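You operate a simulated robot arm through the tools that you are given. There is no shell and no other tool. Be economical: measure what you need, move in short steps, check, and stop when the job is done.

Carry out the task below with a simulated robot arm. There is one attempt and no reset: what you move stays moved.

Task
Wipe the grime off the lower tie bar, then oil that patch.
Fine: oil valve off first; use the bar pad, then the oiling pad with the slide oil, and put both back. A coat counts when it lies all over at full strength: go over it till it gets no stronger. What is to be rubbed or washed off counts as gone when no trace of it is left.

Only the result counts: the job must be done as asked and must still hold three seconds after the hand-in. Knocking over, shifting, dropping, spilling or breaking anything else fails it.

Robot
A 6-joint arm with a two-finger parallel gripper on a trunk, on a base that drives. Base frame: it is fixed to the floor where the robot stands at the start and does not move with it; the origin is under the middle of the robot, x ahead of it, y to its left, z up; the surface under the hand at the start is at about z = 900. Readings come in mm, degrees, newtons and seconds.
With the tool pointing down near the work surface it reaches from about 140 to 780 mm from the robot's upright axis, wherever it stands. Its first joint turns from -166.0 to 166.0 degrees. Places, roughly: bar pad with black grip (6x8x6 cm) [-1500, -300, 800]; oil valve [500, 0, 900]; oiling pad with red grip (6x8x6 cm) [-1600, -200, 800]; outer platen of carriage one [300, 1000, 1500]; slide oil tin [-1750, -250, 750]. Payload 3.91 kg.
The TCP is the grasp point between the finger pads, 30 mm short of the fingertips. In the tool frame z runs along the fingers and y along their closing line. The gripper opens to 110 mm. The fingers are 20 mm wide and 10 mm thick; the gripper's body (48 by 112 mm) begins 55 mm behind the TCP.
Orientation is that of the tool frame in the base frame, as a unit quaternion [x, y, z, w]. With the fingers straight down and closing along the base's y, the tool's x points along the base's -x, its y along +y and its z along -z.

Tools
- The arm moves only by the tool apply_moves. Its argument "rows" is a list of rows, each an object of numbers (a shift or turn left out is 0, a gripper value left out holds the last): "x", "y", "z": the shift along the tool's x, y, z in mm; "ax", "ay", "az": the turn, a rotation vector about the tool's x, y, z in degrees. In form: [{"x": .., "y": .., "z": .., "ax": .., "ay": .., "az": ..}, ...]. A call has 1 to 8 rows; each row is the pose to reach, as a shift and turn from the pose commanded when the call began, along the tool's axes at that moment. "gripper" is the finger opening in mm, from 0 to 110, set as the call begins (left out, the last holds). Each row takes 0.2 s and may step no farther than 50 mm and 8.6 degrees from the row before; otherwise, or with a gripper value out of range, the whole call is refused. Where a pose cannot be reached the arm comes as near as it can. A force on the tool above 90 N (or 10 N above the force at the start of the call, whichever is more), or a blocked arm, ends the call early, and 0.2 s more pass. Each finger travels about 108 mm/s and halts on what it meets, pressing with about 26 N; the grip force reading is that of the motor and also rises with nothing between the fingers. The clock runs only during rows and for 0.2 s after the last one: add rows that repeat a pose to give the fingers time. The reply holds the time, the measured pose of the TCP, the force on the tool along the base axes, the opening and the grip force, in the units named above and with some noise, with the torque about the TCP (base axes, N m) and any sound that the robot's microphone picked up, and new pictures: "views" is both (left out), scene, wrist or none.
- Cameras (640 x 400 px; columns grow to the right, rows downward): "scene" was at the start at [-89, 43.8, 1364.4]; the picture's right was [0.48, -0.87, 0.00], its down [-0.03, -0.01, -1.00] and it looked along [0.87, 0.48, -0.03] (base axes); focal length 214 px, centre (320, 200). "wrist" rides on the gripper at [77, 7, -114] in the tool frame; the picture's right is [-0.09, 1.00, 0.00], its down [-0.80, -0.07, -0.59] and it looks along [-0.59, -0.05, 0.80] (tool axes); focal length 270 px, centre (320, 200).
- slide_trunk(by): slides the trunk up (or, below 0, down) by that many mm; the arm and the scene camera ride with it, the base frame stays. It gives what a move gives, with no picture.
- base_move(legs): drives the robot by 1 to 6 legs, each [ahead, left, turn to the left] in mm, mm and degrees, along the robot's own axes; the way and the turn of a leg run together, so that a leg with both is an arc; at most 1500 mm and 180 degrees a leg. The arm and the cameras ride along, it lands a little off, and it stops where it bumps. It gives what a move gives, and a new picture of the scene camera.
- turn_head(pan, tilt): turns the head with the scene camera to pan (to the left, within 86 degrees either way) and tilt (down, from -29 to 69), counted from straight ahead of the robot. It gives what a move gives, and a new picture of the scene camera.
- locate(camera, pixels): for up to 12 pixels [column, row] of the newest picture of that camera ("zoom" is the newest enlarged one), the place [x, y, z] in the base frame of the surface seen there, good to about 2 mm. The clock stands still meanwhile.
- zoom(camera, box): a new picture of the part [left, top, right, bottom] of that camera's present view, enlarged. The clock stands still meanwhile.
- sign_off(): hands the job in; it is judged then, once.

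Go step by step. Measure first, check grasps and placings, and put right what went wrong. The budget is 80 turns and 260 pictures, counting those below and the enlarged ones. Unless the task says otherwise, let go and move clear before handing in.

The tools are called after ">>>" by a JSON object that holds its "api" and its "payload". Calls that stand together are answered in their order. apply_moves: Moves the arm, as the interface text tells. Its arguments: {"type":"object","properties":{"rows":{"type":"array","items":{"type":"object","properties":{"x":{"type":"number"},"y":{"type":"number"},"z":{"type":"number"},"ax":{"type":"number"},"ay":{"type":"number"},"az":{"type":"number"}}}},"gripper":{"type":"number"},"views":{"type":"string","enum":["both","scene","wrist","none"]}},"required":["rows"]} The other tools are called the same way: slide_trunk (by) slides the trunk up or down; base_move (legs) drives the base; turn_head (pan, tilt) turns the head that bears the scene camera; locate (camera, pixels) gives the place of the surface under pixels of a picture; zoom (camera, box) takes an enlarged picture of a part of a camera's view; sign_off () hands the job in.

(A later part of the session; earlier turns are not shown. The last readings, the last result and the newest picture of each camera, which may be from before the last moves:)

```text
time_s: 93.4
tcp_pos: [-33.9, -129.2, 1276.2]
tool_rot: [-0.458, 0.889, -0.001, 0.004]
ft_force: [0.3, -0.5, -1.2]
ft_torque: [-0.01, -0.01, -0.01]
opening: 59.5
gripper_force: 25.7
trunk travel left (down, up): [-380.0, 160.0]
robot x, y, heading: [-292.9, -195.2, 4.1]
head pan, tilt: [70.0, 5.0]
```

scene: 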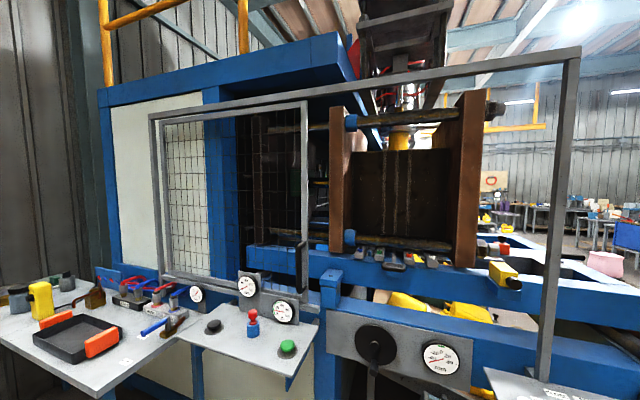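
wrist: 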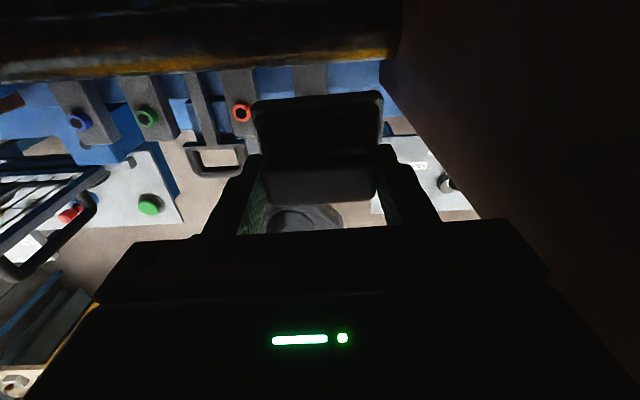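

From here the whole press is visible with the mesh gate slid left. Zoom on both bars for comparison.

>>> {"api": "zoom", "payload": {"camera": "scene", "box": [320, 215, 512, 275]}}

>>> {"api": "zoom", "payload": {"camera": "scene", "box": [320, 90, 512, 150]}}

>>> {"api": "zoom", "payload": {"camera": "scene", "box": [440, 220, 520, 270]}}

```text
3.33 times, centred on (416, 245) of scene
```

zoom: 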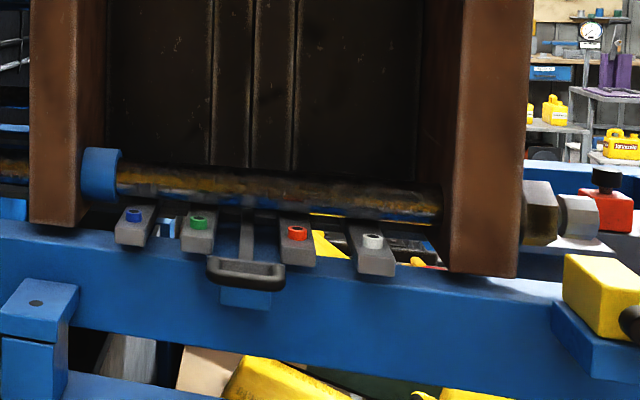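

```text
3.33 times, centred on (416, 120) of scene
```

zoom: 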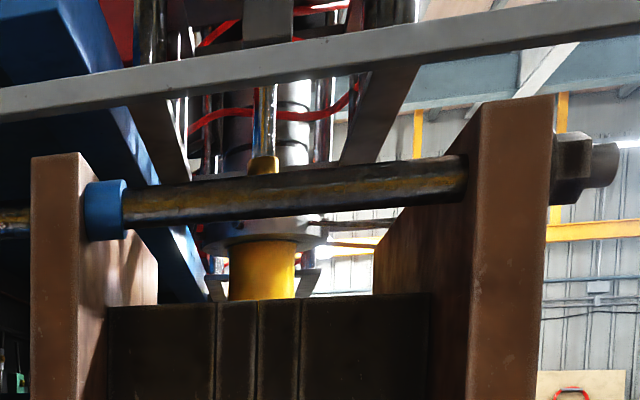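

```text
8.00 times, centred on (480, 245) of scene
```

zoom: 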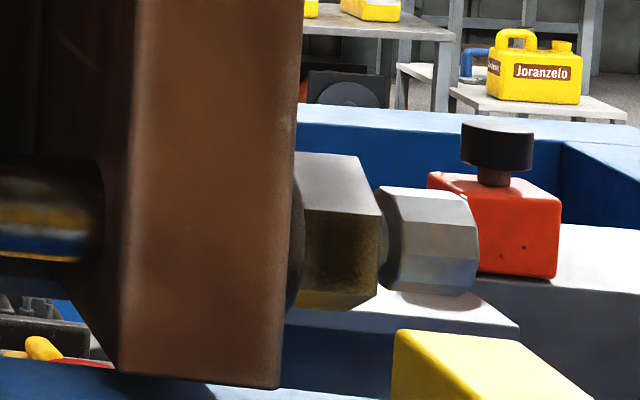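

Beyond the right platen the bar's protruding end and nut (zoom (300-480,150-310)) show a dirty olive-brown face. I'll locate these.

>>> {"api": "locate", "payload": {"camera": "zoom", "pixels": [[320, 175], [340, 250], [370, 200], [365, 300], [400, 240], [430, 205], [460, 240], [480, 200], [290, 230], [500, 230], [380, 190], [440, 280]]}}

>>> {"api": "zoom", "payload": {"camera": "scene", "box": [472, 235, 508, 260]}}

>>> {"api": "zoom", "payload": {"camera": "scene", "box": [472, 90, 520, 125]}}

```text
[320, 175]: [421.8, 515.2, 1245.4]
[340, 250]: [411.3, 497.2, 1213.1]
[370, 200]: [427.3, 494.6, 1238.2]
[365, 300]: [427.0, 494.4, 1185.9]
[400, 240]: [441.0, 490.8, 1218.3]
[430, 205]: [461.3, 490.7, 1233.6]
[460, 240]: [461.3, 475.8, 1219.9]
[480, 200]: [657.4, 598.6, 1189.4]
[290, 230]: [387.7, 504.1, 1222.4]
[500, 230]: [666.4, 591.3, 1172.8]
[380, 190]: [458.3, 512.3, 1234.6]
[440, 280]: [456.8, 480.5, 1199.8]
```

```text
16.00 times, centred on (490, 248) of scene
```

zoom: 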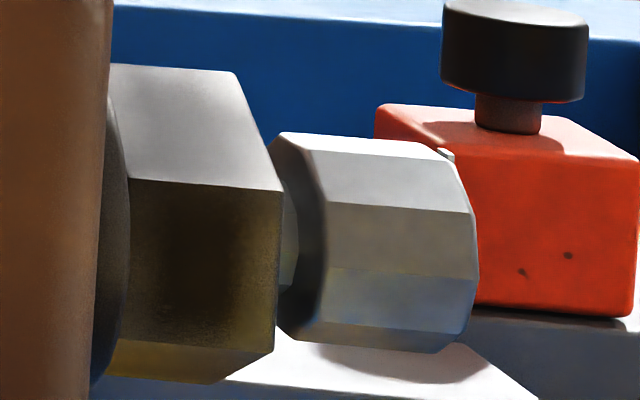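

```text
11.43 times, centred on (496, 108) of scene
```

zoom: 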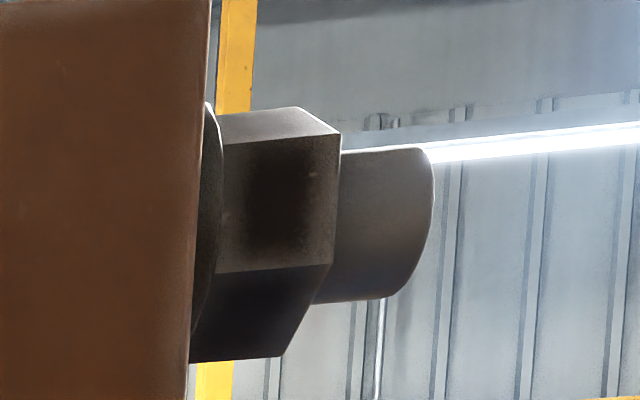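

The stub beyond the nut (s≈60-95, centre ≈(458,492,1214)) looks faceted and different from the upper bar's. I'll drive to about (-80,90) for a closer look.

>>> {"api": "base_move", "payload": {"legs": [[233, 270, 0]]}}

>>> {"api": "turn_head", "payload": {"pan": 34, "tilt": 25}}

>>> {"api": "zoom", "payload": {"camera": "scene", "box": [270, 120, 430, 220]}}

```text
time_s: 95.7
tcp_pos: [187.8, 158.2, 1276.6]
tool_rot: [-0.459, 0.889, 0.0, 0.004]
ft_force: [1.2, 0.6, -0.8]
ft_torque: [-0.02, 0.0, 0.0]
opening: 59.5
gripper_force: 26.3
trunk travel left (down, up): [-380.0, 160.0]
robot x, y, heading: [-70.6, 91.1, 4.0]
head pan, tilt: [70.0, 5.0]
```

scene: 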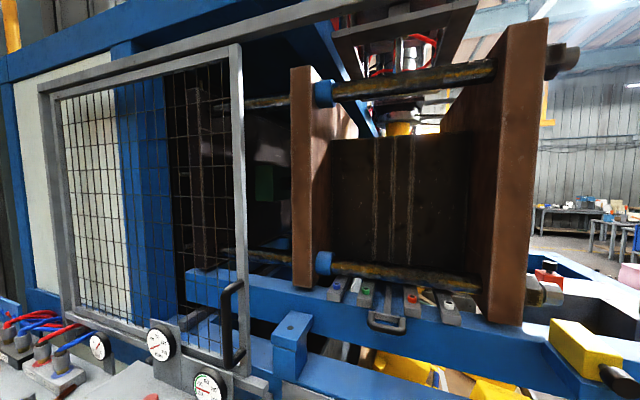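

```text
time_s: 96.8
tcp_pos: [188.2, 159.0, 1275.9]
tool_rot: [-0.458, 0.889, -0.001, 0.005]
ft_force: [0.9, -0.4, -1.3]
ft_torque: [0.01, -0.01, 0.01]
opening: 59.7
gripper_force: 26.2
trunk travel left (down, up): [-380.0, 160.0]
robot x, y, heading: [-68.3, 89.7, 3.9]
head pan, tilt: [34.0, 25.0]
```

scene: 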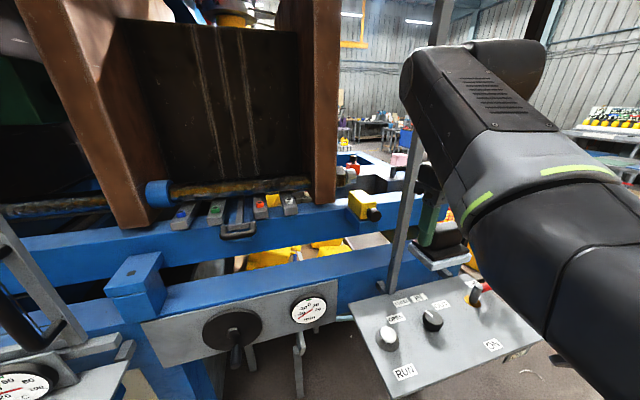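

```text
4.00 times, centred on (350, 170) of scene
```

zoom: 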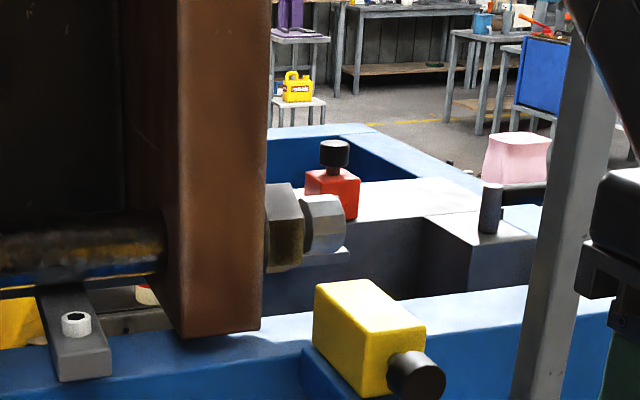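

The stub looks like a plain end cap. In this view the bar surface at (170-310,185) looks rough; zoom there.

>>> {"api": "zoom", "payload": {"camera": "scene", "box": [245, 165, 317, 210]}}

>>> {"api": "zoom", "payload": {"camera": "scene", "box": [160, 165, 256, 225]}}

```text
8.89 times, centred on (281, 188) of scene
```

zoom: 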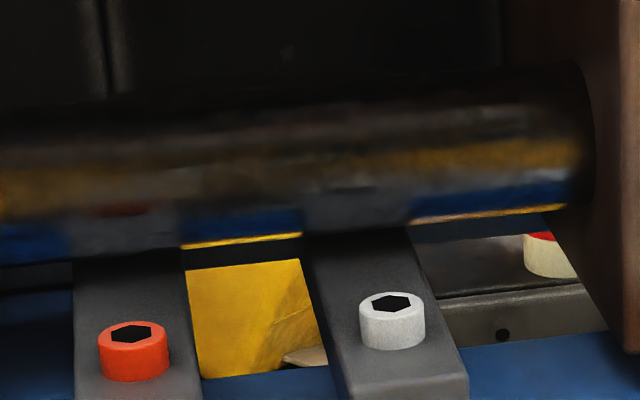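

```text
6.67 times, centred on (208, 195) of scene
```

zoom: 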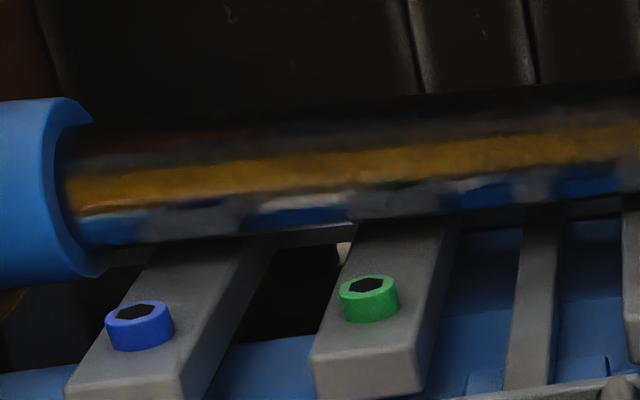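

I'll zoom strongly on the nut and end cap from here, and on the upper ones for comparison.

>>> {"api": "zoom", "payload": {"camera": "scene", "box": [330, 160, 370, 185]}}

>>> {"api": "turn_head", "payload": {"pan": 44, "tilt": -12}}

```text
16.00 times, centred on (350, 172) of scene
```

zoom: 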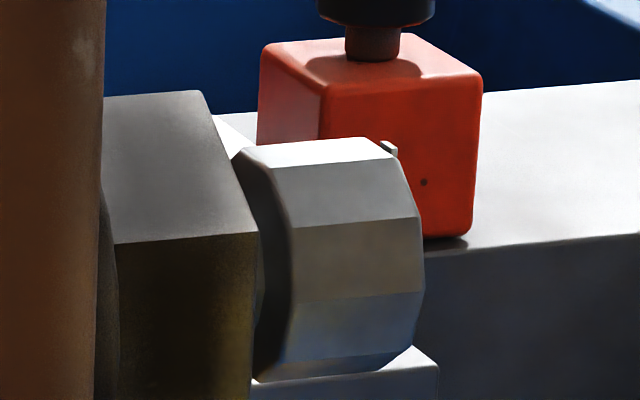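

```text
time_s: 97.8
tcp_pos: [188.0, 158.1, 1277.1]
tool_rot: [-0.458, 0.889, -0.001, 0.004]
ft_force: [-0.1, -0.4, -1.5]
ft_torque: [0.02, 0.03, 0.0]
opening: 59.8
gripper_force: 26.2
trunk travel left (down, up): [-380.0, 160.0]
robot x, y, heading: [-71.6, 92.0, 4.0]
head pan, tilt: [44.0, -12.0]
```

scene: 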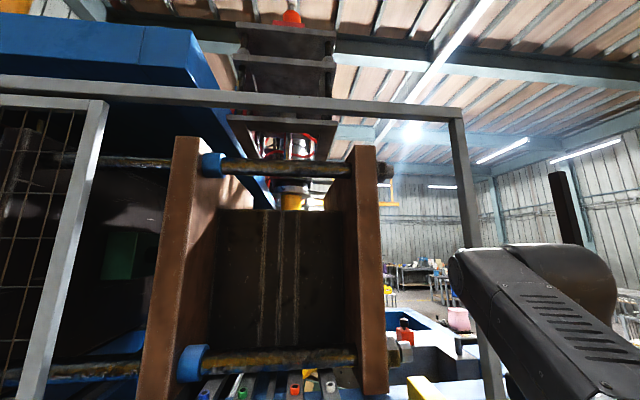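

The end cap is clean. Only the bar's top strip remains unclear (it mirrors black). I'll raise the trunk fully and bring the wrist camera close above the top.

>>> {"api": "slide_trunk", "payload": {"by": 160}}

>>> {"api": "apply_moves", "payload": {"rows": [{"y": 48}, {"y": 96}, {"y": 144}, {"y": 192}, {"y": 240}, {"y": 255, "x": -45}, {"y": 255, "x": -90}, {"y": 255, "x": -138}], "views": "none"}}

>>> {"api": "apply_moves", "payload": {"rows": [{"x": -49}, {"x": -98}, {"x": -147}, {"x": -196}, {"x": -245}, {"x": -294, "z": 30}, {"x": -310, "z": 70}], "views": "wrist"}}

```text
time_s: 99.6
tcp_pos: [188.1, 158.4, 1436.7]
tool_rot: [-0.459, 0.889, -0.001, 0.004]
ft_force: [-0.2, 0.6, -0.7]
ft_torque: [0.03, -0.01, 0.0]
opening: 59.9
gripper_force: 25.6
trunk travel left (down, up): [-540.0, 0.0]
robot x, y, heading: [-72.0, 88.7, 4.0]
head pan, tilt: [44.0, -12.0]
```

```text
time_s: 101.4
tcp_pos: [63.0, 424.0, 1436.2]
tool_rot: [-0.459, 0.889, -0.002, 0.004]
ft_force: [0.1, 0.3, -0.7]
ft_torque: [-0.04, 0.0, -0.01]
opening: 59.5
gripper_force: 26.1
out of reach, approached as far as the arm can: row 1, 2, 3, 4
trunk travel left (down, up): [-540.0, 0.0]
robot x, y, heading: [-70.5, 88.5, 4.1]
head pan, tilt: [44.0, -12.0]
```

```text
refused: row 6 steps farther than a row can; nothing moved
```

At s≈-198, n≈380. Now forward over the bar in smaller steps.

>>> {"api": "apply_moves", "payload": {"rows": [{"x": -45}, {"x": -90}, {"x": -135}, {"x": -180}, {"x": -225}, {"x": -265, "z": 20}, {"x": -300, "z": 50}, {"x": -320, "z": 85}], "views": "wrist"}}

>>> {"api": "zoom", "payload": {"camera": "wrist", "box": [80, 0, 320, 150]}}

>>> {"api": "zoom", "payload": {"camera": "wrist", "box": [320, 0, 560, 150]}}

```text
time_s: 103.2
tcp_pos: [247.4, 681.5, 1353.6]
tool_rot: [-0.458, 0.889, -0.001, 0.005]
ft_force: [0.0, 0.7, -0.6]
ft_torque: [0.0, 0.03, -0.04]
opening: 59.7
gripper_force: 26.0
out of reach, approached as far as the arm can: row 5, 6, 7
trunk travel left (down, up): [-540.0, 0.0]
robot x, y, heading: [-72.7, 88.3, 4.3]
head pan, tilt: [44.0, -12.0]
```

wrist: 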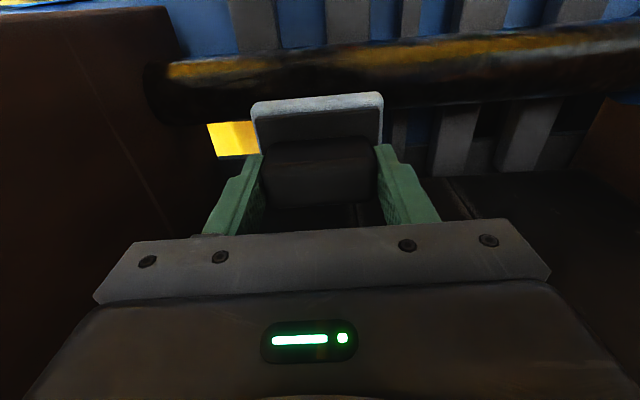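

```text
2.67 times, centred on (200, 75) of wrist
```

zoom: 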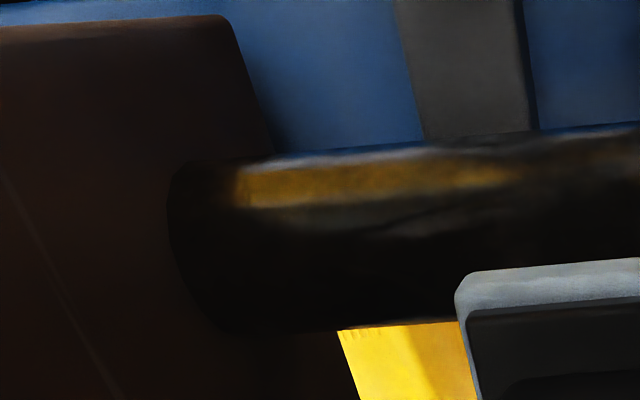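

```text
2.67 times, centred on (440, 75) of wrist
```

zoom: 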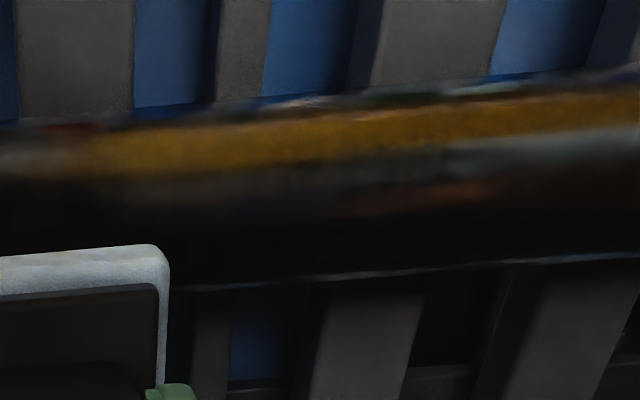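

The top strip mirrors black everywhere. I'll use the pale pad as a light card: look with the scene camera at its reflection in the bar's top.

>>> {"api": "turn_head", "payload": {"pan": 42, "tilt": 30}}

>>> {"api": "zoom", "payload": {"camera": "scene", "box": [200, 100, 440, 250]}}

```text
time_s: 104.3
tcp_pos: [245.7, 678.7, 1354.6]
tool_rot: [-0.458, 0.889, 0.0, 0.006]
ft_force: [0.3, -0.8, -0.3]
ft_torque: [0.03, 0.0, 0.01]
opening: 59.4
gripper_force: 26.0
trunk travel left (down, up): [-540.0, 0.0]
robot x, y, heading: [-69.9, 89.2, 4.3]
head pan, tilt: [42.0, 30.0]
```

scene: 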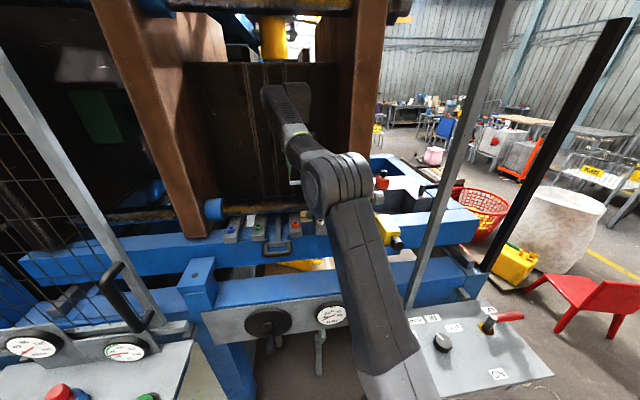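

```text
2.67 times, centred on (320, 175) of scene
```

zoom: 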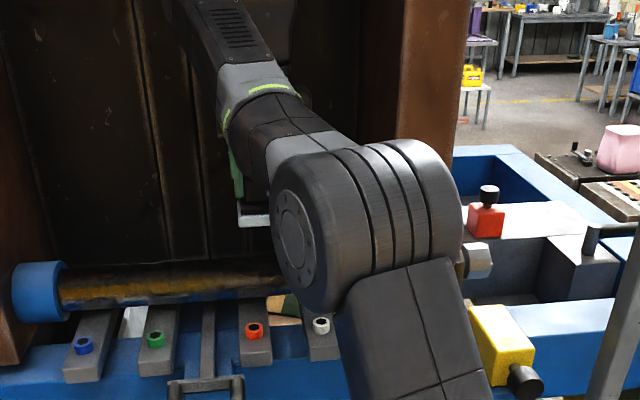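

>>> {"api": "zoom", "payload": {"camera": "scene", "box": [215, 188, 311, 228]}}

>>> {"api": "zoom", "payload": {"camera": "scene", "box": [80, 190, 208, 230]}}

```text
6.67 times, centred on (263, 208) of scene
```

zoom: 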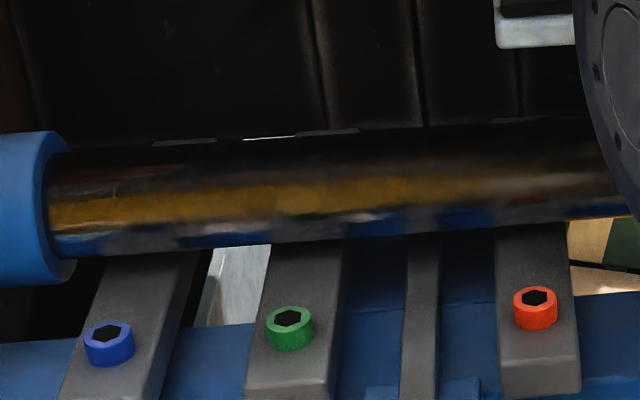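

```text
5.00 times, centred on (144, 210) of scene
```

zoom: 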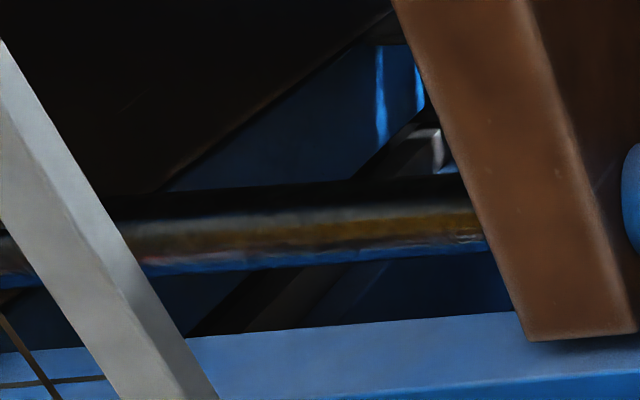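

The lower mid-bar looks broadly smeared compared with the upper bar, so I'll rub it and watch for a change. First reposition the base further left for reach: retract, drive, all clear of the platens.

>>> {"api": "apply_moves", "payload": {"rows": [{"x": 40, "z": -20}, {"x": 80, "z": -40}, {"x": 125, "z": -45}, {"x": 170, "z": -45}, {"x": 215, "z": -45}, {"x": 240, "z": -45}], "views": "none"}}

>>> {"api": "base_move", "payload": {"legs": [[-87, 179, 0]]}}

>>> {"api": "zoom", "payload": {"camera": "scene", "box": [200, 120, 440, 270]}}

```text
time_s: 105.7
tcp_pos: [107.2, 481.6, 1396.4]
tool_rot: [-0.458, 0.889, -0.001, 0.004]
ft_force: [-0.4, 0.4, -1.2]
ft_torque: [0.03, -0.01, -0.02]
opening: 59.8
gripper_force: 26.3
trunk travel left (down, up): [-540.0, 0.0]
robot x, y, heading: [-66.6, 88.1, 4.0]
head pan, tilt: [42.0, 30.0]
```

```text
time_s: 107.3
tcp_pos: [7.1, 659.0, 1395.4]
tool_rot: [-0.459, 0.889, -0.002, 0.005]
ft_force: [0.1, 1.1, -0.6]
ft_torque: [0.01, -0.01, -0.02]
opening: 59.4
gripper_force: 25.9
trunk travel left (down, up): [-540.0, 0.0]
robot x, y, heading: [-170.1, 265.9, 4.0]
head pan, tilt: [42.0, 30.0]
```

scene: 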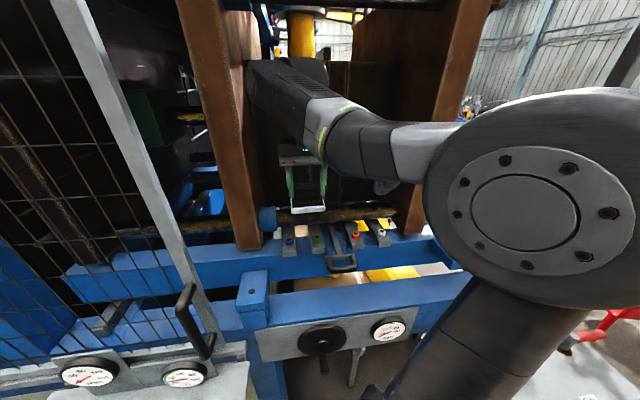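

```text
2.67 times, centred on (320, 195) of scene
```

zoom: 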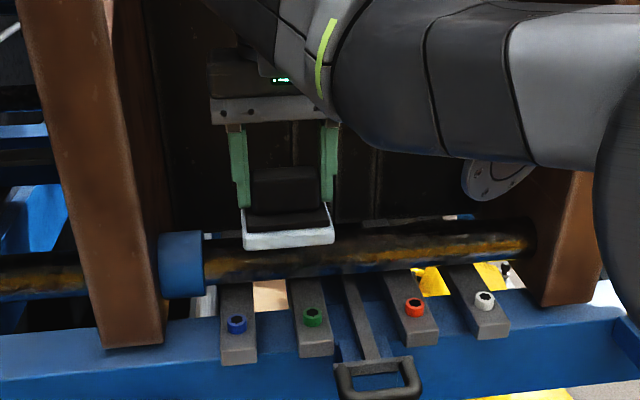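

Thin pale strips show along the bar's top silhouette (zoom (360-480,220) and (205-245,235)). Zoom there.

>>> {"api": "zoom", "payload": {"camera": "scene", "box": [322, 190, 402, 225]}}

>>> {"api": "locate", "payload": {"camera": "zoom", "pixels": [[120, 110], [200, 100], [300, 95], [400, 110], [320, 170], [200, 130]]}}

```text
8.00 times, centred on (362, 208) of scene
```

zoom: 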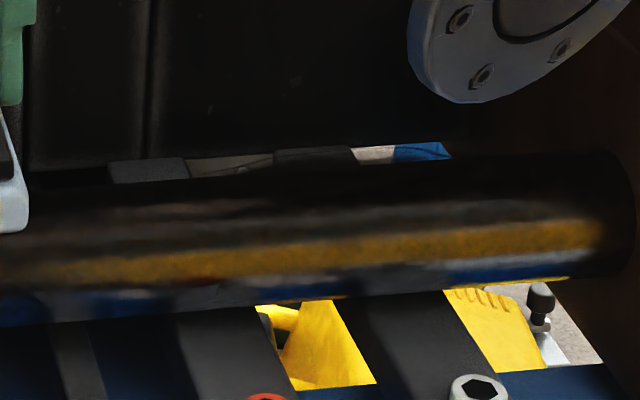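

```text
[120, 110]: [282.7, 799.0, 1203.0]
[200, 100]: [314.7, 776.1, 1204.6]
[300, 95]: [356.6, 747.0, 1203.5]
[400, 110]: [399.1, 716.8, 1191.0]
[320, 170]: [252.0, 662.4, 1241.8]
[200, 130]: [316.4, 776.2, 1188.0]
```

Those strips are just background. I'll go over the bar top, descend to contact and feel the force.

>>> {"api": "apply_moves", "payload": {"rows": [{"x": -47}, {"x": -94}, {"x": -140}, {"x": -140, "z": 45}, {"x": -140, "z": 80}, {"x": -140, "z": 88}], "views": "none"}}

>>> {"api": "apply_moves", "payload": {"rows": [{"z": 2}, {"z": 4}], "views": "wrist"}}

>>> {"api": "zoom", "payload": {"camera": "scene", "box": [230, 150, 350, 225]}}

```text
time_s: 108.7
tcp_pos: [90.5, 771.4, 1308.0]
tool_rot: [-0.458, 0.889, 0.0, 0.004]
ft_force: [0.4, -0.2, -0.1]
ft_torque: [0.0, 0.01, 0.01]
opening: 59.6
gripper_force: 26.4
trunk travel left (down, up): [-540.0, 0.0]
robot x, y, heading: [-169.9, 264.6, 4.0]
head pan, tilt: [42.0, 30.0]
```

```text
time_s: 109.3
tcp_pos: [91.4, 772.1, 1304.3]
tool_rot: [-0.458, 0.889, -0.001, 0.004]
ft_force: [0.7, -0.4, -0.7]
ft_torque: [0.01, -0.01, -0.01]
opening: 59.2
gripper_force: 25.8
trunk travel left (down, up): [-540.0, 0.0]
robot x, y, heading: [-166.0, 264.4, 4.1]
head pan, tilt: [42.0, 30.0]
```

wrist: 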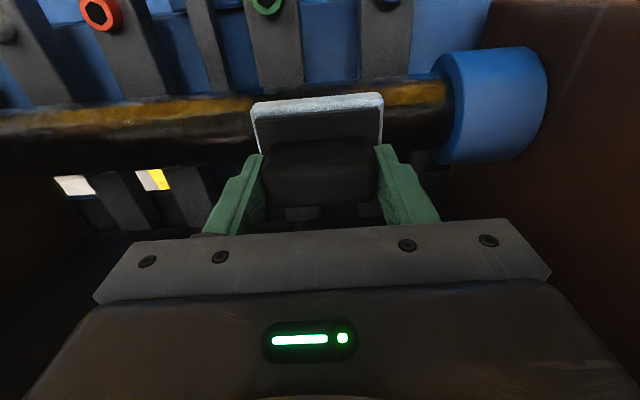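

```text
5.33 times, centred on (290, 188) of scene
```

zoom: 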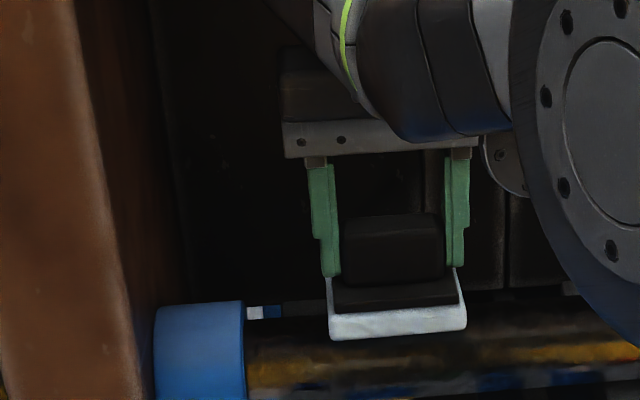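

No contact yet at 1304; the wrist picture shows mottling at (0-250,105-140). I'll descend further and zoom on it.

>>> {"api": "zoom", "payload": {"camera": "wrist", "box": [0, 80, 260, 180]}}

>>> {"api": "apply_moves", "payload": {"rows": [{"z": 1.5}, {"z": 3}, {"z": 4.5}], "views": "none"}}

```text
2.46 times, centred on (130, 130) of wrist
```

zoom: 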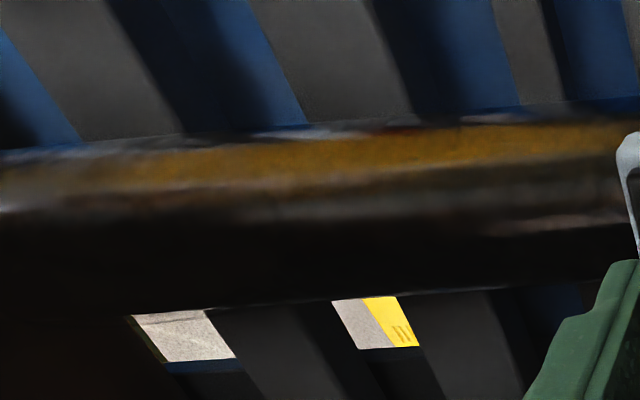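

```text
time_s: 110.1
tcp_pos: [92.2, 772.6, 1301.7]
tool_rot: [-0.458, 0.889, 0.0, 0.006]
ft_force: [1.1, 3.3, 15.8]
ft_torque: [0.23, 0.7, -0.11]
opening: 59.3
gripper_force: 25.9
trunk travel left (down, up): [-540.0, 0.0]
robot x, y, heading: [-169.7, 262.6, 4.2]
head pan, tilt: [42.0, 30.0]
```

Contact at ≈1302 with 16 N, bearing on the pad's left edge. I'll rub along the bar to the right and back, watching forces.

>>> {"api": "apply_moves", "payload": {"rows": [{"y": -20}, {"y": -60}, {"y": -100}, {"y": -140}, {"y": -180}, {"y": -215}, {"y": -243}], "views": "wrist"}}

>>> {"api": "zoom", "payload": {"camera": "wrist", "box": [370, 20, 640, 160]}}

>>> {"api": "zoom", "payload": {"camera": "scene", "box": [250, 180, 410, 230]}}

```text
time_s: 111.7
tcp_pos: [289.7, 632.0, 1302.9]
tool_rot: [-0.457, 0.889, -0.001, 0.006]
ft_force: [-0.2, 1.7, 11.3]
ft_torque: [0.17, 0.38, 0.01]
opening: 59.6
gripper_force: 26.1
trunk travel left (down, up): [-540.0, 0.0]
robot x, y, heading: [-168.0, 262.5, 3.9]
head pan, tilt: [42.0, 30.0]
```

wrist: 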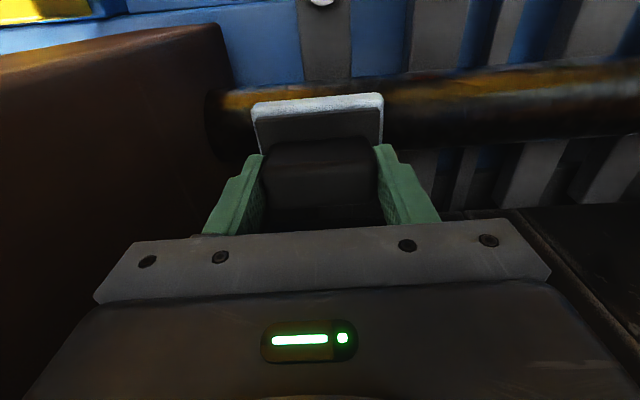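

```text
2.37 times, centred on (505, 90) of wrist
```

zoom: 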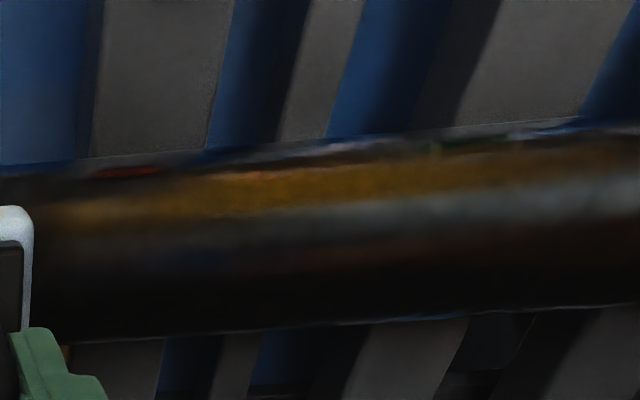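

```text
4.00 times, centred on (330, 205) of scene
```

zoom: 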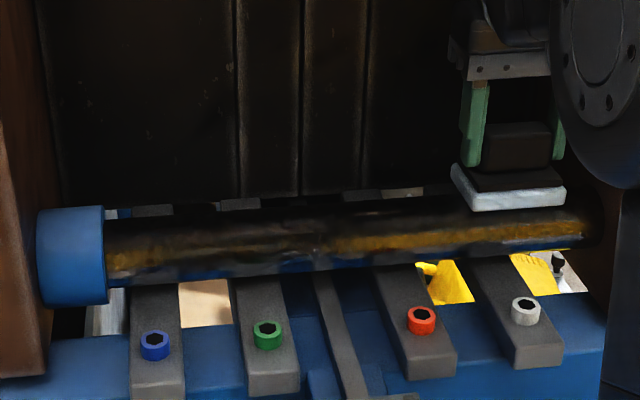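

The rub went smoothly. A dark mottled zone remains mid-bar at zoom (230-330,205-255); zoom in.

>>> {"api": "zoom", "payload": {"camera": "scene", "box": [295, 225, 343, 255]}}

>>> {"api": "locate", "payload": {"camera": "scene", "pixels": [[300, 240], [315, 240], [330, 238], [345, 236], [280, 243], [320, 233], [320, 246]]}}

>>> {"api": "zoom", "payload": {"camera": "scene", "box": [270, 222, 334, 262]}}

```text
13.33 times, centred on (319, 240) of scene
```

zoom: 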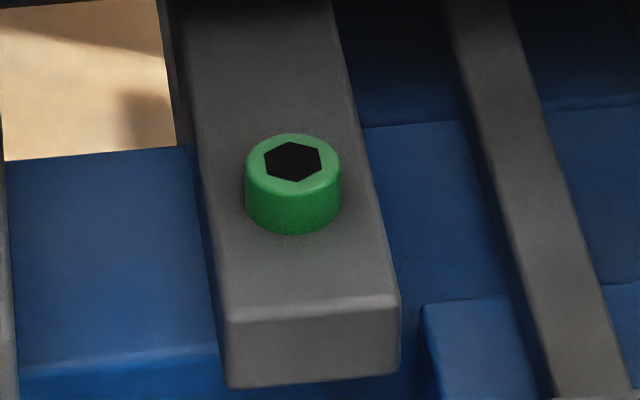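

```text
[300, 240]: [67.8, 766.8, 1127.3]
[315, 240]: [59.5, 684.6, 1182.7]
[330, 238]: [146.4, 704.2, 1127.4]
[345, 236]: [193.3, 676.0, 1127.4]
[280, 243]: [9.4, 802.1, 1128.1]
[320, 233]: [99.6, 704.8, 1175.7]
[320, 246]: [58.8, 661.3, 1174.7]
```

```text
10.00 times, centred on (302, 242) of scene
```

zoom: 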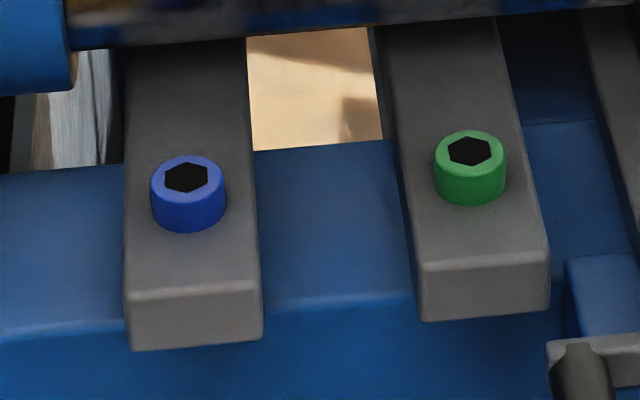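

I mis-mapped the zoom; the bar lies near scene row 212. Zoom again properly.

>>> {"api": "zoom", "payload": {"camera": "scene", "box": [272, 192, 336, 232]}}

>>> {"api": "zoom", "payload": {"camera": "scene", "box": [326, 186, 390, 226]}}

```text
10.00 times, centred on (304, 212) of scene
```

zoom: 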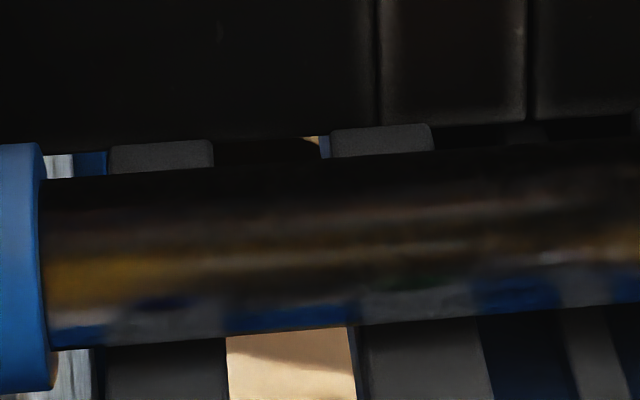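

```text
10.00 times, centred on (358, 206) of scene
```

zoom: 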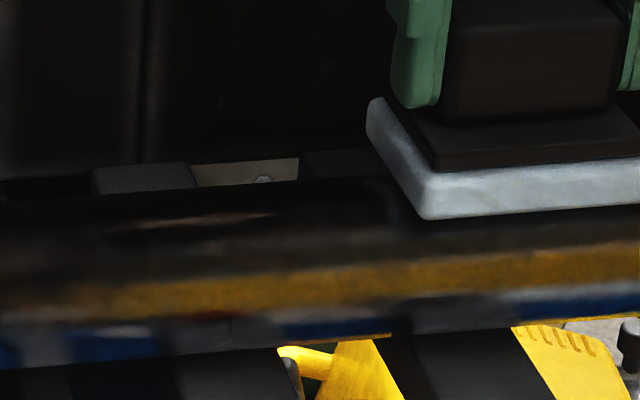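

I can't distinguish a patch, so I'll rub the whole reachable stretch at several angles around the bar: first back along the top, then tilted 25° to the front.

>>> {"api": "apply_moves", "payload": {"rows": [{"y": -8}, {"y": 40}, {"y": 85}, {"y": 130}, {"y": 175}, {"y": 215}, {"y": 240}], "views": "none"}}

>>> {"api": "apply_moves", "payload": {"rows": [{"x": 12.4, "z": 0.9, "ay": -8.3}, {"x": 24.7, "z": 3.6, "ay": -16.7}, {"x": 36.3, "z": 8.1, "ay": -25}, {"x": 36.3, "z": 8.1, "ay": -25}], "views": "none"}}

>>> {"api": "apply_moves", "payload": {"rows": [{"y": -40}, {"y": -80}, {"y": -120}, {"y": -160}, {"y": -200}, {"y": -240}], "views": "both"}}

```text
time_s: 113.3
tcp_pos: [92.8, 767.0, 1303.2]
tool_rot: [-0.458, 0.889, 0.001, 0.004]
ft_force: [5.7, -4.2, 23.4]
ft_torque: [-0.4, -0.36, 0.04]
opening: 59.3
gripper_force: 26.2
trunk travel left (down, up): [-540.0, 0.0]
robot x, y, heading: [-166.4, 264.8, 3.7]
head pan, tilt: [42.0, 30.0]
```

```text
time_s: 114.3
tcp_pos: [71.0, 737.4, 1297.4]
tool_rot: [-0.447, 0.866, 0.102, 0.199]
ft_force: [-6.5, -5.1, 37.7]
ft_torque: [0.13, 0.02, 0.01]
opening: 60.1
gripper_force: 26.1
trunk travel left (down, up): [-540.0, 0.0]
robot x, y, heading: [-170.9, 268.4, 4.1]
head pan, tilt: [42.0, 30.0]
```

```text
time_s: 115.7
tcp_pos: [263.2, 597.2, 1294.3]
tool_rot: [-0.448, 0.866, 0.098, 0.199]
ft_force: [-15.9, -4.6, 33.3]
ft_torque: [0.36, 0.69, 0.19]
opening: 59.7
gripper_force: 26.0
trunk travel left (down, up): [-540.0, 0.0]
robot x, y, heading: [-170.3, 268.8, 4.0]
head pan, tilt: [42.0, 30.0]
```

scene: 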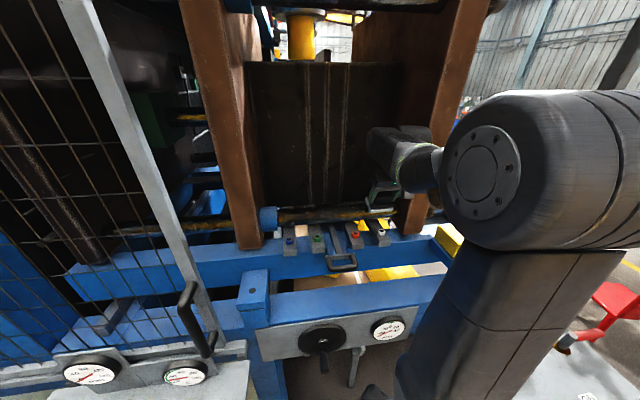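
wrist: 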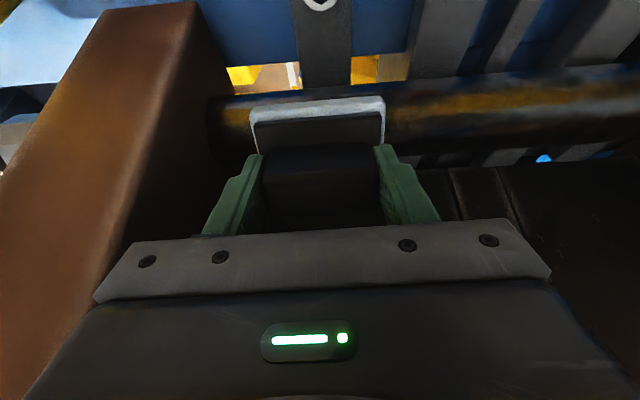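

Wiped the top and 25° front with 15-35 N. I'll ease off 2 mm, roll to 50° and 75° with a pass each, then return to the top.

>>> {"api": "apply_moves", "payload": {"rows": [{"z": -2}, {"x": 12.4, "z": -1.1, "ay": -8.3}, {"x": 24.7, "z": 1.6, "ay": -16.7}, {"x": 36.3, "z": 6.1, "ay": -25}], "views": "none"}}

>>> {"api": "apply_moves", "payload": {"rows": [{"y": -20}, {"y": 20}, {"y": 60}, {"y": 100}, {"y": 140}, {"y": 180}, {"y": 220}, {"y": 240}], "views": "none"}}

>>> {"api": "apply_moves", "payload": {"rows": [{"x": 12.4, "z": 0.9, "ay": -8.3}, {"x": 24.7, "z": 3.6, "ay": -16.7}, {"x": 36.3, "z": 8.1, "ay": -25}], "views": "scene"}}

```text
time_s: 116.7
tcp_pos: [248.9, 573.2, 1272.6]
tool_rot: [-0.415, 0.803, 0.193, 0.382]
ft_force: [-9.5, -12.7, 21.2]
ft_torque: [0.43, -0.35, -0.09]
opening: 59.6
gripper_force: 26.0
trunk travel left (down, up): [-540.0, 0.0]
robot x, y, heading: [-167.5, 267.9, 3.9]
head pan, tilt: [42.0, 30.0]
```

```text
time_s: 118.5
tcp_pos: [54.9, 714.3, 1274.4]
tool_rot: [-0.416, 0.803, 0.194, 0.38]
ft_force: [-1.8, -15.0, 12.4]
ft_torque: [-0.07, -0.32, -0.29]
opening: 59.5
gripper_force: 26.5
trunk travel left (down, up): [-540.0, 0.0]
robot x, y, heading: [-164.8, 266.3, 4.3]
head pan, tilt: [42.0, 30.0]
```

```text
time_s: 119.3
tcp_pos: [46.9, 703.0, 1236.9]
tool_rot: [-0.363, 0.704, 0.278, 0.544]
ft_force: [-0.4, 0.5, -0.4]
ft_torque: [-0.05, 0.0, 0.0]
opening: 59.7
gripper_force: 26.2
trunk travel left (down, up): [-540.0, 0.0]
robot x, y, heading: [-168.4, 263.1, 4.0]
head pan, tilt: [42.0, 30.0]
```

scene: 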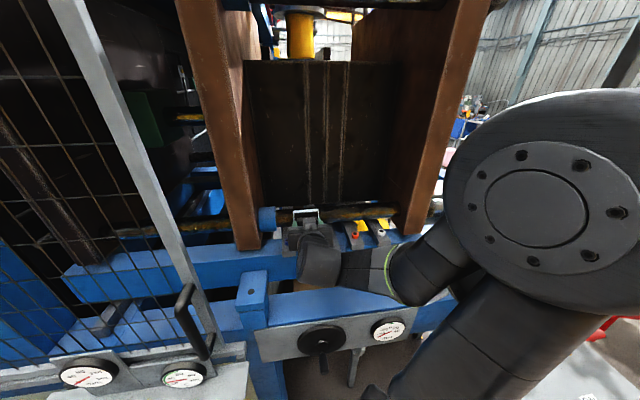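

At 75° contact was lost; I'll press in 5 mm, make that pass, then lift away, roll upright and view the bar from the earlier camera spot for comparison.

>>> {"api": "apply_moves", "payload": {"rows": [{"z": 2.5}, {"z": 5}, {"z": 5, "y": -40}, {"z": 5, "y": -80}, {"z": 5, "y": -120}, {"z": 5, "y": -160}, {"z": 5, "y": -200}, {"z": 5, "y": -245}], "views": "none"}}

>>> {"api": "apply_moves", "payload": {"rows": [{"z": -30}, {"z": -60}, {"z": -60, "x": -40}, {"z": -60, "x": -80}, {"z": -60, "x": -80, "ay": 8.3}, {"z": -60, "x": -80, "ay": 16.6}, {"z": -60, "x": -80, "ay": 25}, {"z": -60, "x": -80, "ay": 33}], "views": "none"}}

>>> {"api": "apply_moves", "payload": {"rows": [{"ay": 8.4}, {"ay": 16.8}, {"ay": 25.2}, {"ay": 33.6}, {"ay": 42}], "views": "scene"}}

>>> {"api": "zoom", "payload": {"camera": "scene", "box": [255, 180, 415, 240]}}

```text
time_s: 121.1
tcp_pos: [74.4, 681.7, 1250.8]
tool_rot: [-0.362, 0.704, 0.275, 0.545]
ft_force: [-0.3, 0.3, -0.9]
ft_torque: [-0.02, 0.03, 0.03]
opening: 59.6
gripper_force: 26.2
out of reach, approached as far as the arm can: row 3, 4, 5, 6, 7, 8
trunk travel left (down, up): [-540.0, 0.0]
robot x, y, heading: [-164.5, 266.5, 3.9]
head pan, tilt: [42.0, 30.0]
```

```text
time_s: 122.9
tcp_pos: [48.0, 650.3, 1346.0]
tool_rot: [-0.429, 0.828, 0.164, 0.321]
ft_force: [0.8, -0.1, 0.6]
ft_torque: [-0.03, 0.01, 0.02]
opening: 59.3
gripper_force: 26.0
trunk travel left (down, up): [-540.0, 0.0]
robot x, y, heading: [-168.2, 266.2, 4.1]
head pan, tilt: [42.0, 30.0]
```

```text
time_s: 124.1
tcp_pos: [48.9, 649.8, 1345.0]
tool_rot: [-0.458, 0.889, -0.002, 0.002]
ft_force: [0.4, -0.1, -0.3]
ft_torque: [-0.03, 0.04, 0.02]
opening: 59.7
gripper_force: 26.1
trunk travel left (down, up): [-540.0, 0.0]
robot x, y, heading: [-171.1, 265.0, 4.2]
head pan, tilt: [42.0, 30.0]
```

scene: 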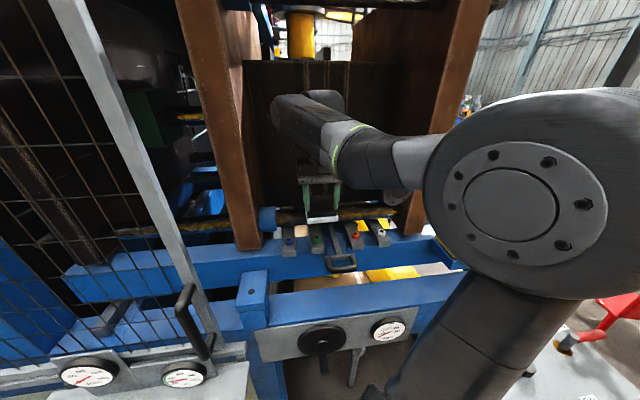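

```text
4.00 times, centred on (335, 210) of scene
```

zoom: 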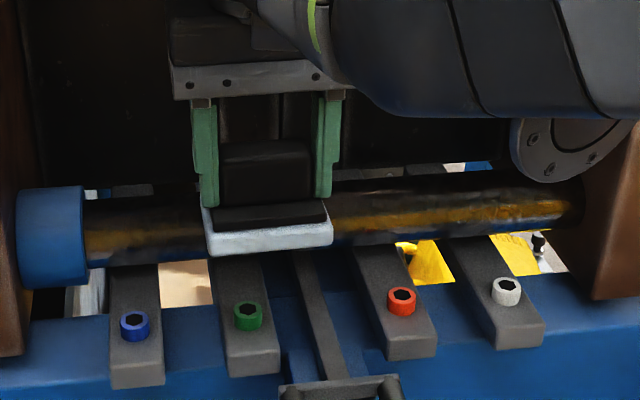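

The 75° pass was out of reach. I'll do repeat passes on the top, a back-leaning pass, and another 25° front pass in one go.

>>> {"api": "apply_moves", "payload": {"rows": [{"x": -45}, {"x": -90}, {"x": -123, "y": 34}, {"x": -123, "y": 34, "z": 25}, {"x": -123, "y": 34, "z": 40}, {"x": -123, "y": 34, "z": 45.5}], "views": "none"}}

>>> {"api": "apply_moves", "payload": {"rows": [{"y": -48}, {"y": -96}, {"y": -144}, {"y": -192}, {"y": -240}, {"y": -248}, {"y": -200}, {"y": -152}], "views": "none"}}

>>> {"api": "apply_moves", "payload": {"rows": [{"y": 48}, {"y": 96}, {"y": 144}, {"y": 150, "x": -12.4, "z": 1.5, "ay": 8.3}, {"y": 150, "x": -24.7, "z": 5.6, "ay": 16.7}, {"y": 150, "x": -36.3, "z": 11, "ay": 25}], "views": "none"}}

>>> {"api": "apply_moves", "payload": {"rows": [{"y": -48}, {"y": -96}, {"y": -144}, {"y": -192}, {"y": -236}, {"y": -190}, {"y": -144}, {"y": -96}], "views": "wrist"}}

```text
time_s: 125.5
tcp_pos: [91.9, 769.9, 1301.7]
tool_rot: [-0.459, 0.889, -0.001, 0.004]
ft_force: [0.0, -0.3, -1.6]
ft_torque: [-0.04, -0.02, -0.02]
opening: 59.6
gripper_force: 26.0
trunk travel left (down, up): [-540.0, 0.0]
robot x, y, heading: [-169.5, 265.0, 4.0]
head pan, tilt: [42.0, 30.0]
```

```text
time_s: 127.3
tcp_pos: [216.7, 682.3, 1300.8]
tool_rot: [-0.457, 0.889, 0.0, 0.005]
ft_force: [0.4, 0.2, -1.2]
ft_torque: [0.03, -0.01, 0.02]
opening: 59.4
gripper_force: 26.3
trunk travel left (down, up): [-540.0, 0.0]
robot x, y, heading: [-172.7, 264.3, 4.1]
head pan, tilt: [42.0, 30.0]
```

```text
time_s: 128.6
tcp_pos: [106.4, 783.9, 1298.9]
tool_rot: [-0.454, 0.882, -0.057, -0.113]
ft_force: [0.0, 5.3, 19.4]
ft_torque: [0.16, -0.35, 0.18]
opening: 59.7
gripper_force: 25.8
out of reach, approached as far as the arm can: row 5, 6
trunk travel left (down, up): [-540.0, 0.0]
robot x, y, heading: [-166.3, 265.0, 4.0]
head pan, tilt: [42.0, 30.0]
stopped in row 6: the force on the tool passed its limit at 142 N (the readings are from after the stop); the commanded pose is now the measured one
```

```text
time_s: 130.4
tcp_pos: [187.2, 726.4, 1298.8]
tool_rot: [-0.453, 0.883, -0.058, -0.114]
ft_force: [15.9, 3.3, 45.9]
ft_torque: [0.05, -1.25, -0.52]
opening: 59.8
gripper_force: 26.8
trunk travel left (down, up): [-540.0, 0.0]
robot x, y, heading: [-172.7, 264.1, 4.1]
head pan, tilt: [42.0, 30.0]
```

wrist: 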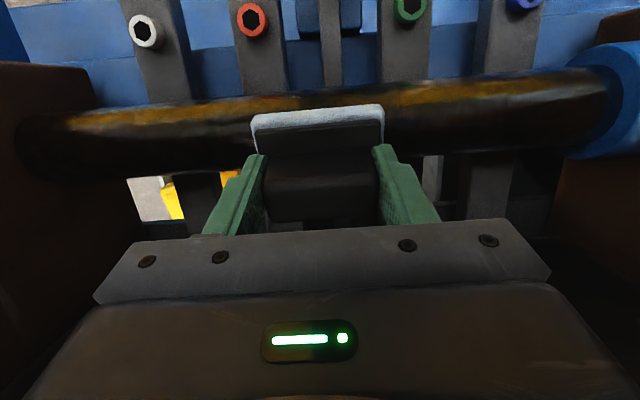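

A 142 N spike stopped the back tilt but the pad is still held. I'll ease up and check the bar's surface both sides of the pad.

>>> {"api": "zoom", "payload": {"camera": "wrist", "box": [20, 70, 260, 190]}}

>>> {"api": "zoom", "payload": {"camera": "wrist", "box": [380, 50, 620, 170]}}

>>> {"api": "apply_moves", "payload": {"rows": [{"z": -20}, {"z": -50, "ay": -6}, {"z": -85, "ay": -12.6, "x": 15}, {"z": -85, "ay": -12.6, "x": 60}], "views": "wrist"}}

>>> {"api": "zoom", "payload": {"camera": "scene", "box": [255, 180, 415, 240]}}

```text
2.67 times, centred on (140, 130) of wrist
```

zoom: 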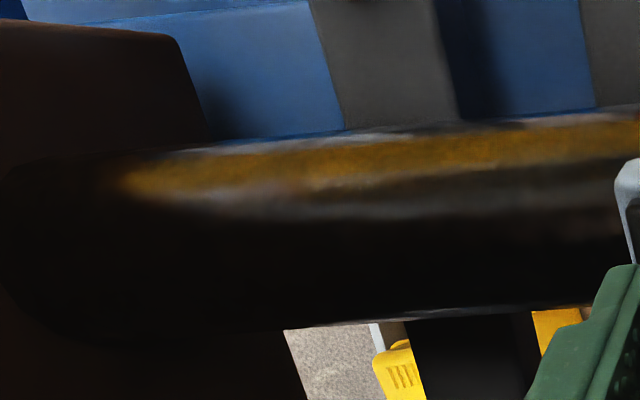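

```text
2.67 times, centred on (500, 110) of wrist
```

zoom: 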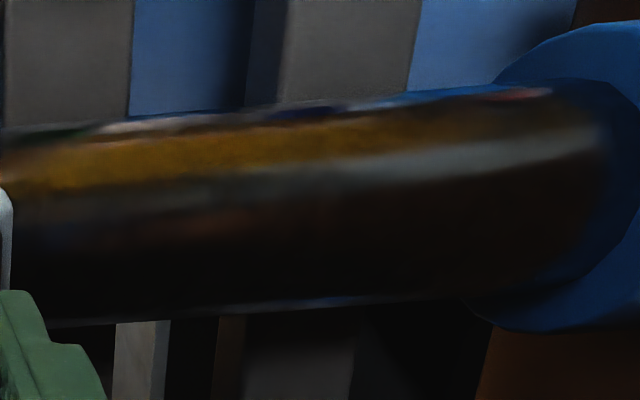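

```text
time_s: 131.4
tcp_pos: [164.3, 698.2, 1390.9]
tool_rot: [-0.457, 0.889, -0.008, -0.018]
ft_force: [-0.8, -0.2, -0.8]
ft_torque: [0.03, 0.01, -0.01]
opening: 59.4
gripper_force: 25.9
out of reach, approached as far as the arm can: row 1
trunk travel left (down, up): [-540.0, 0.0]
robot x, y, heading: [-169.1, 270.6, 4.0]
head pan, tilt: [42.0, 30.0]
```

wrist: 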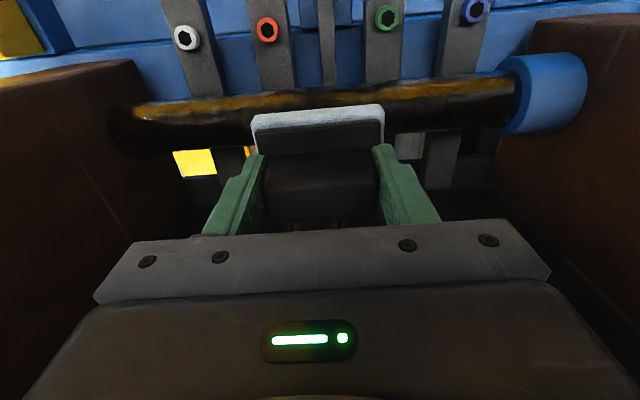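

```text
4.00 times, centred on (335, 210) of scene
```

zoom: 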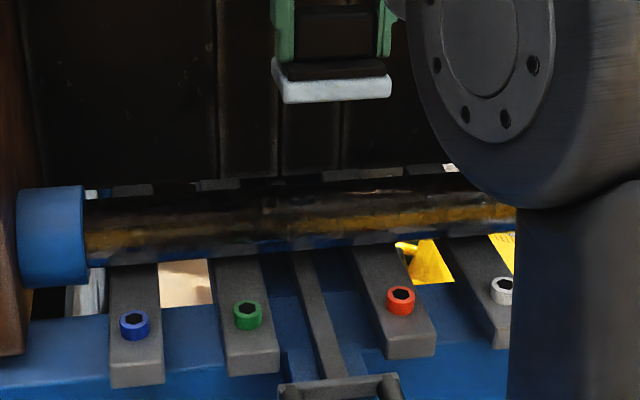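

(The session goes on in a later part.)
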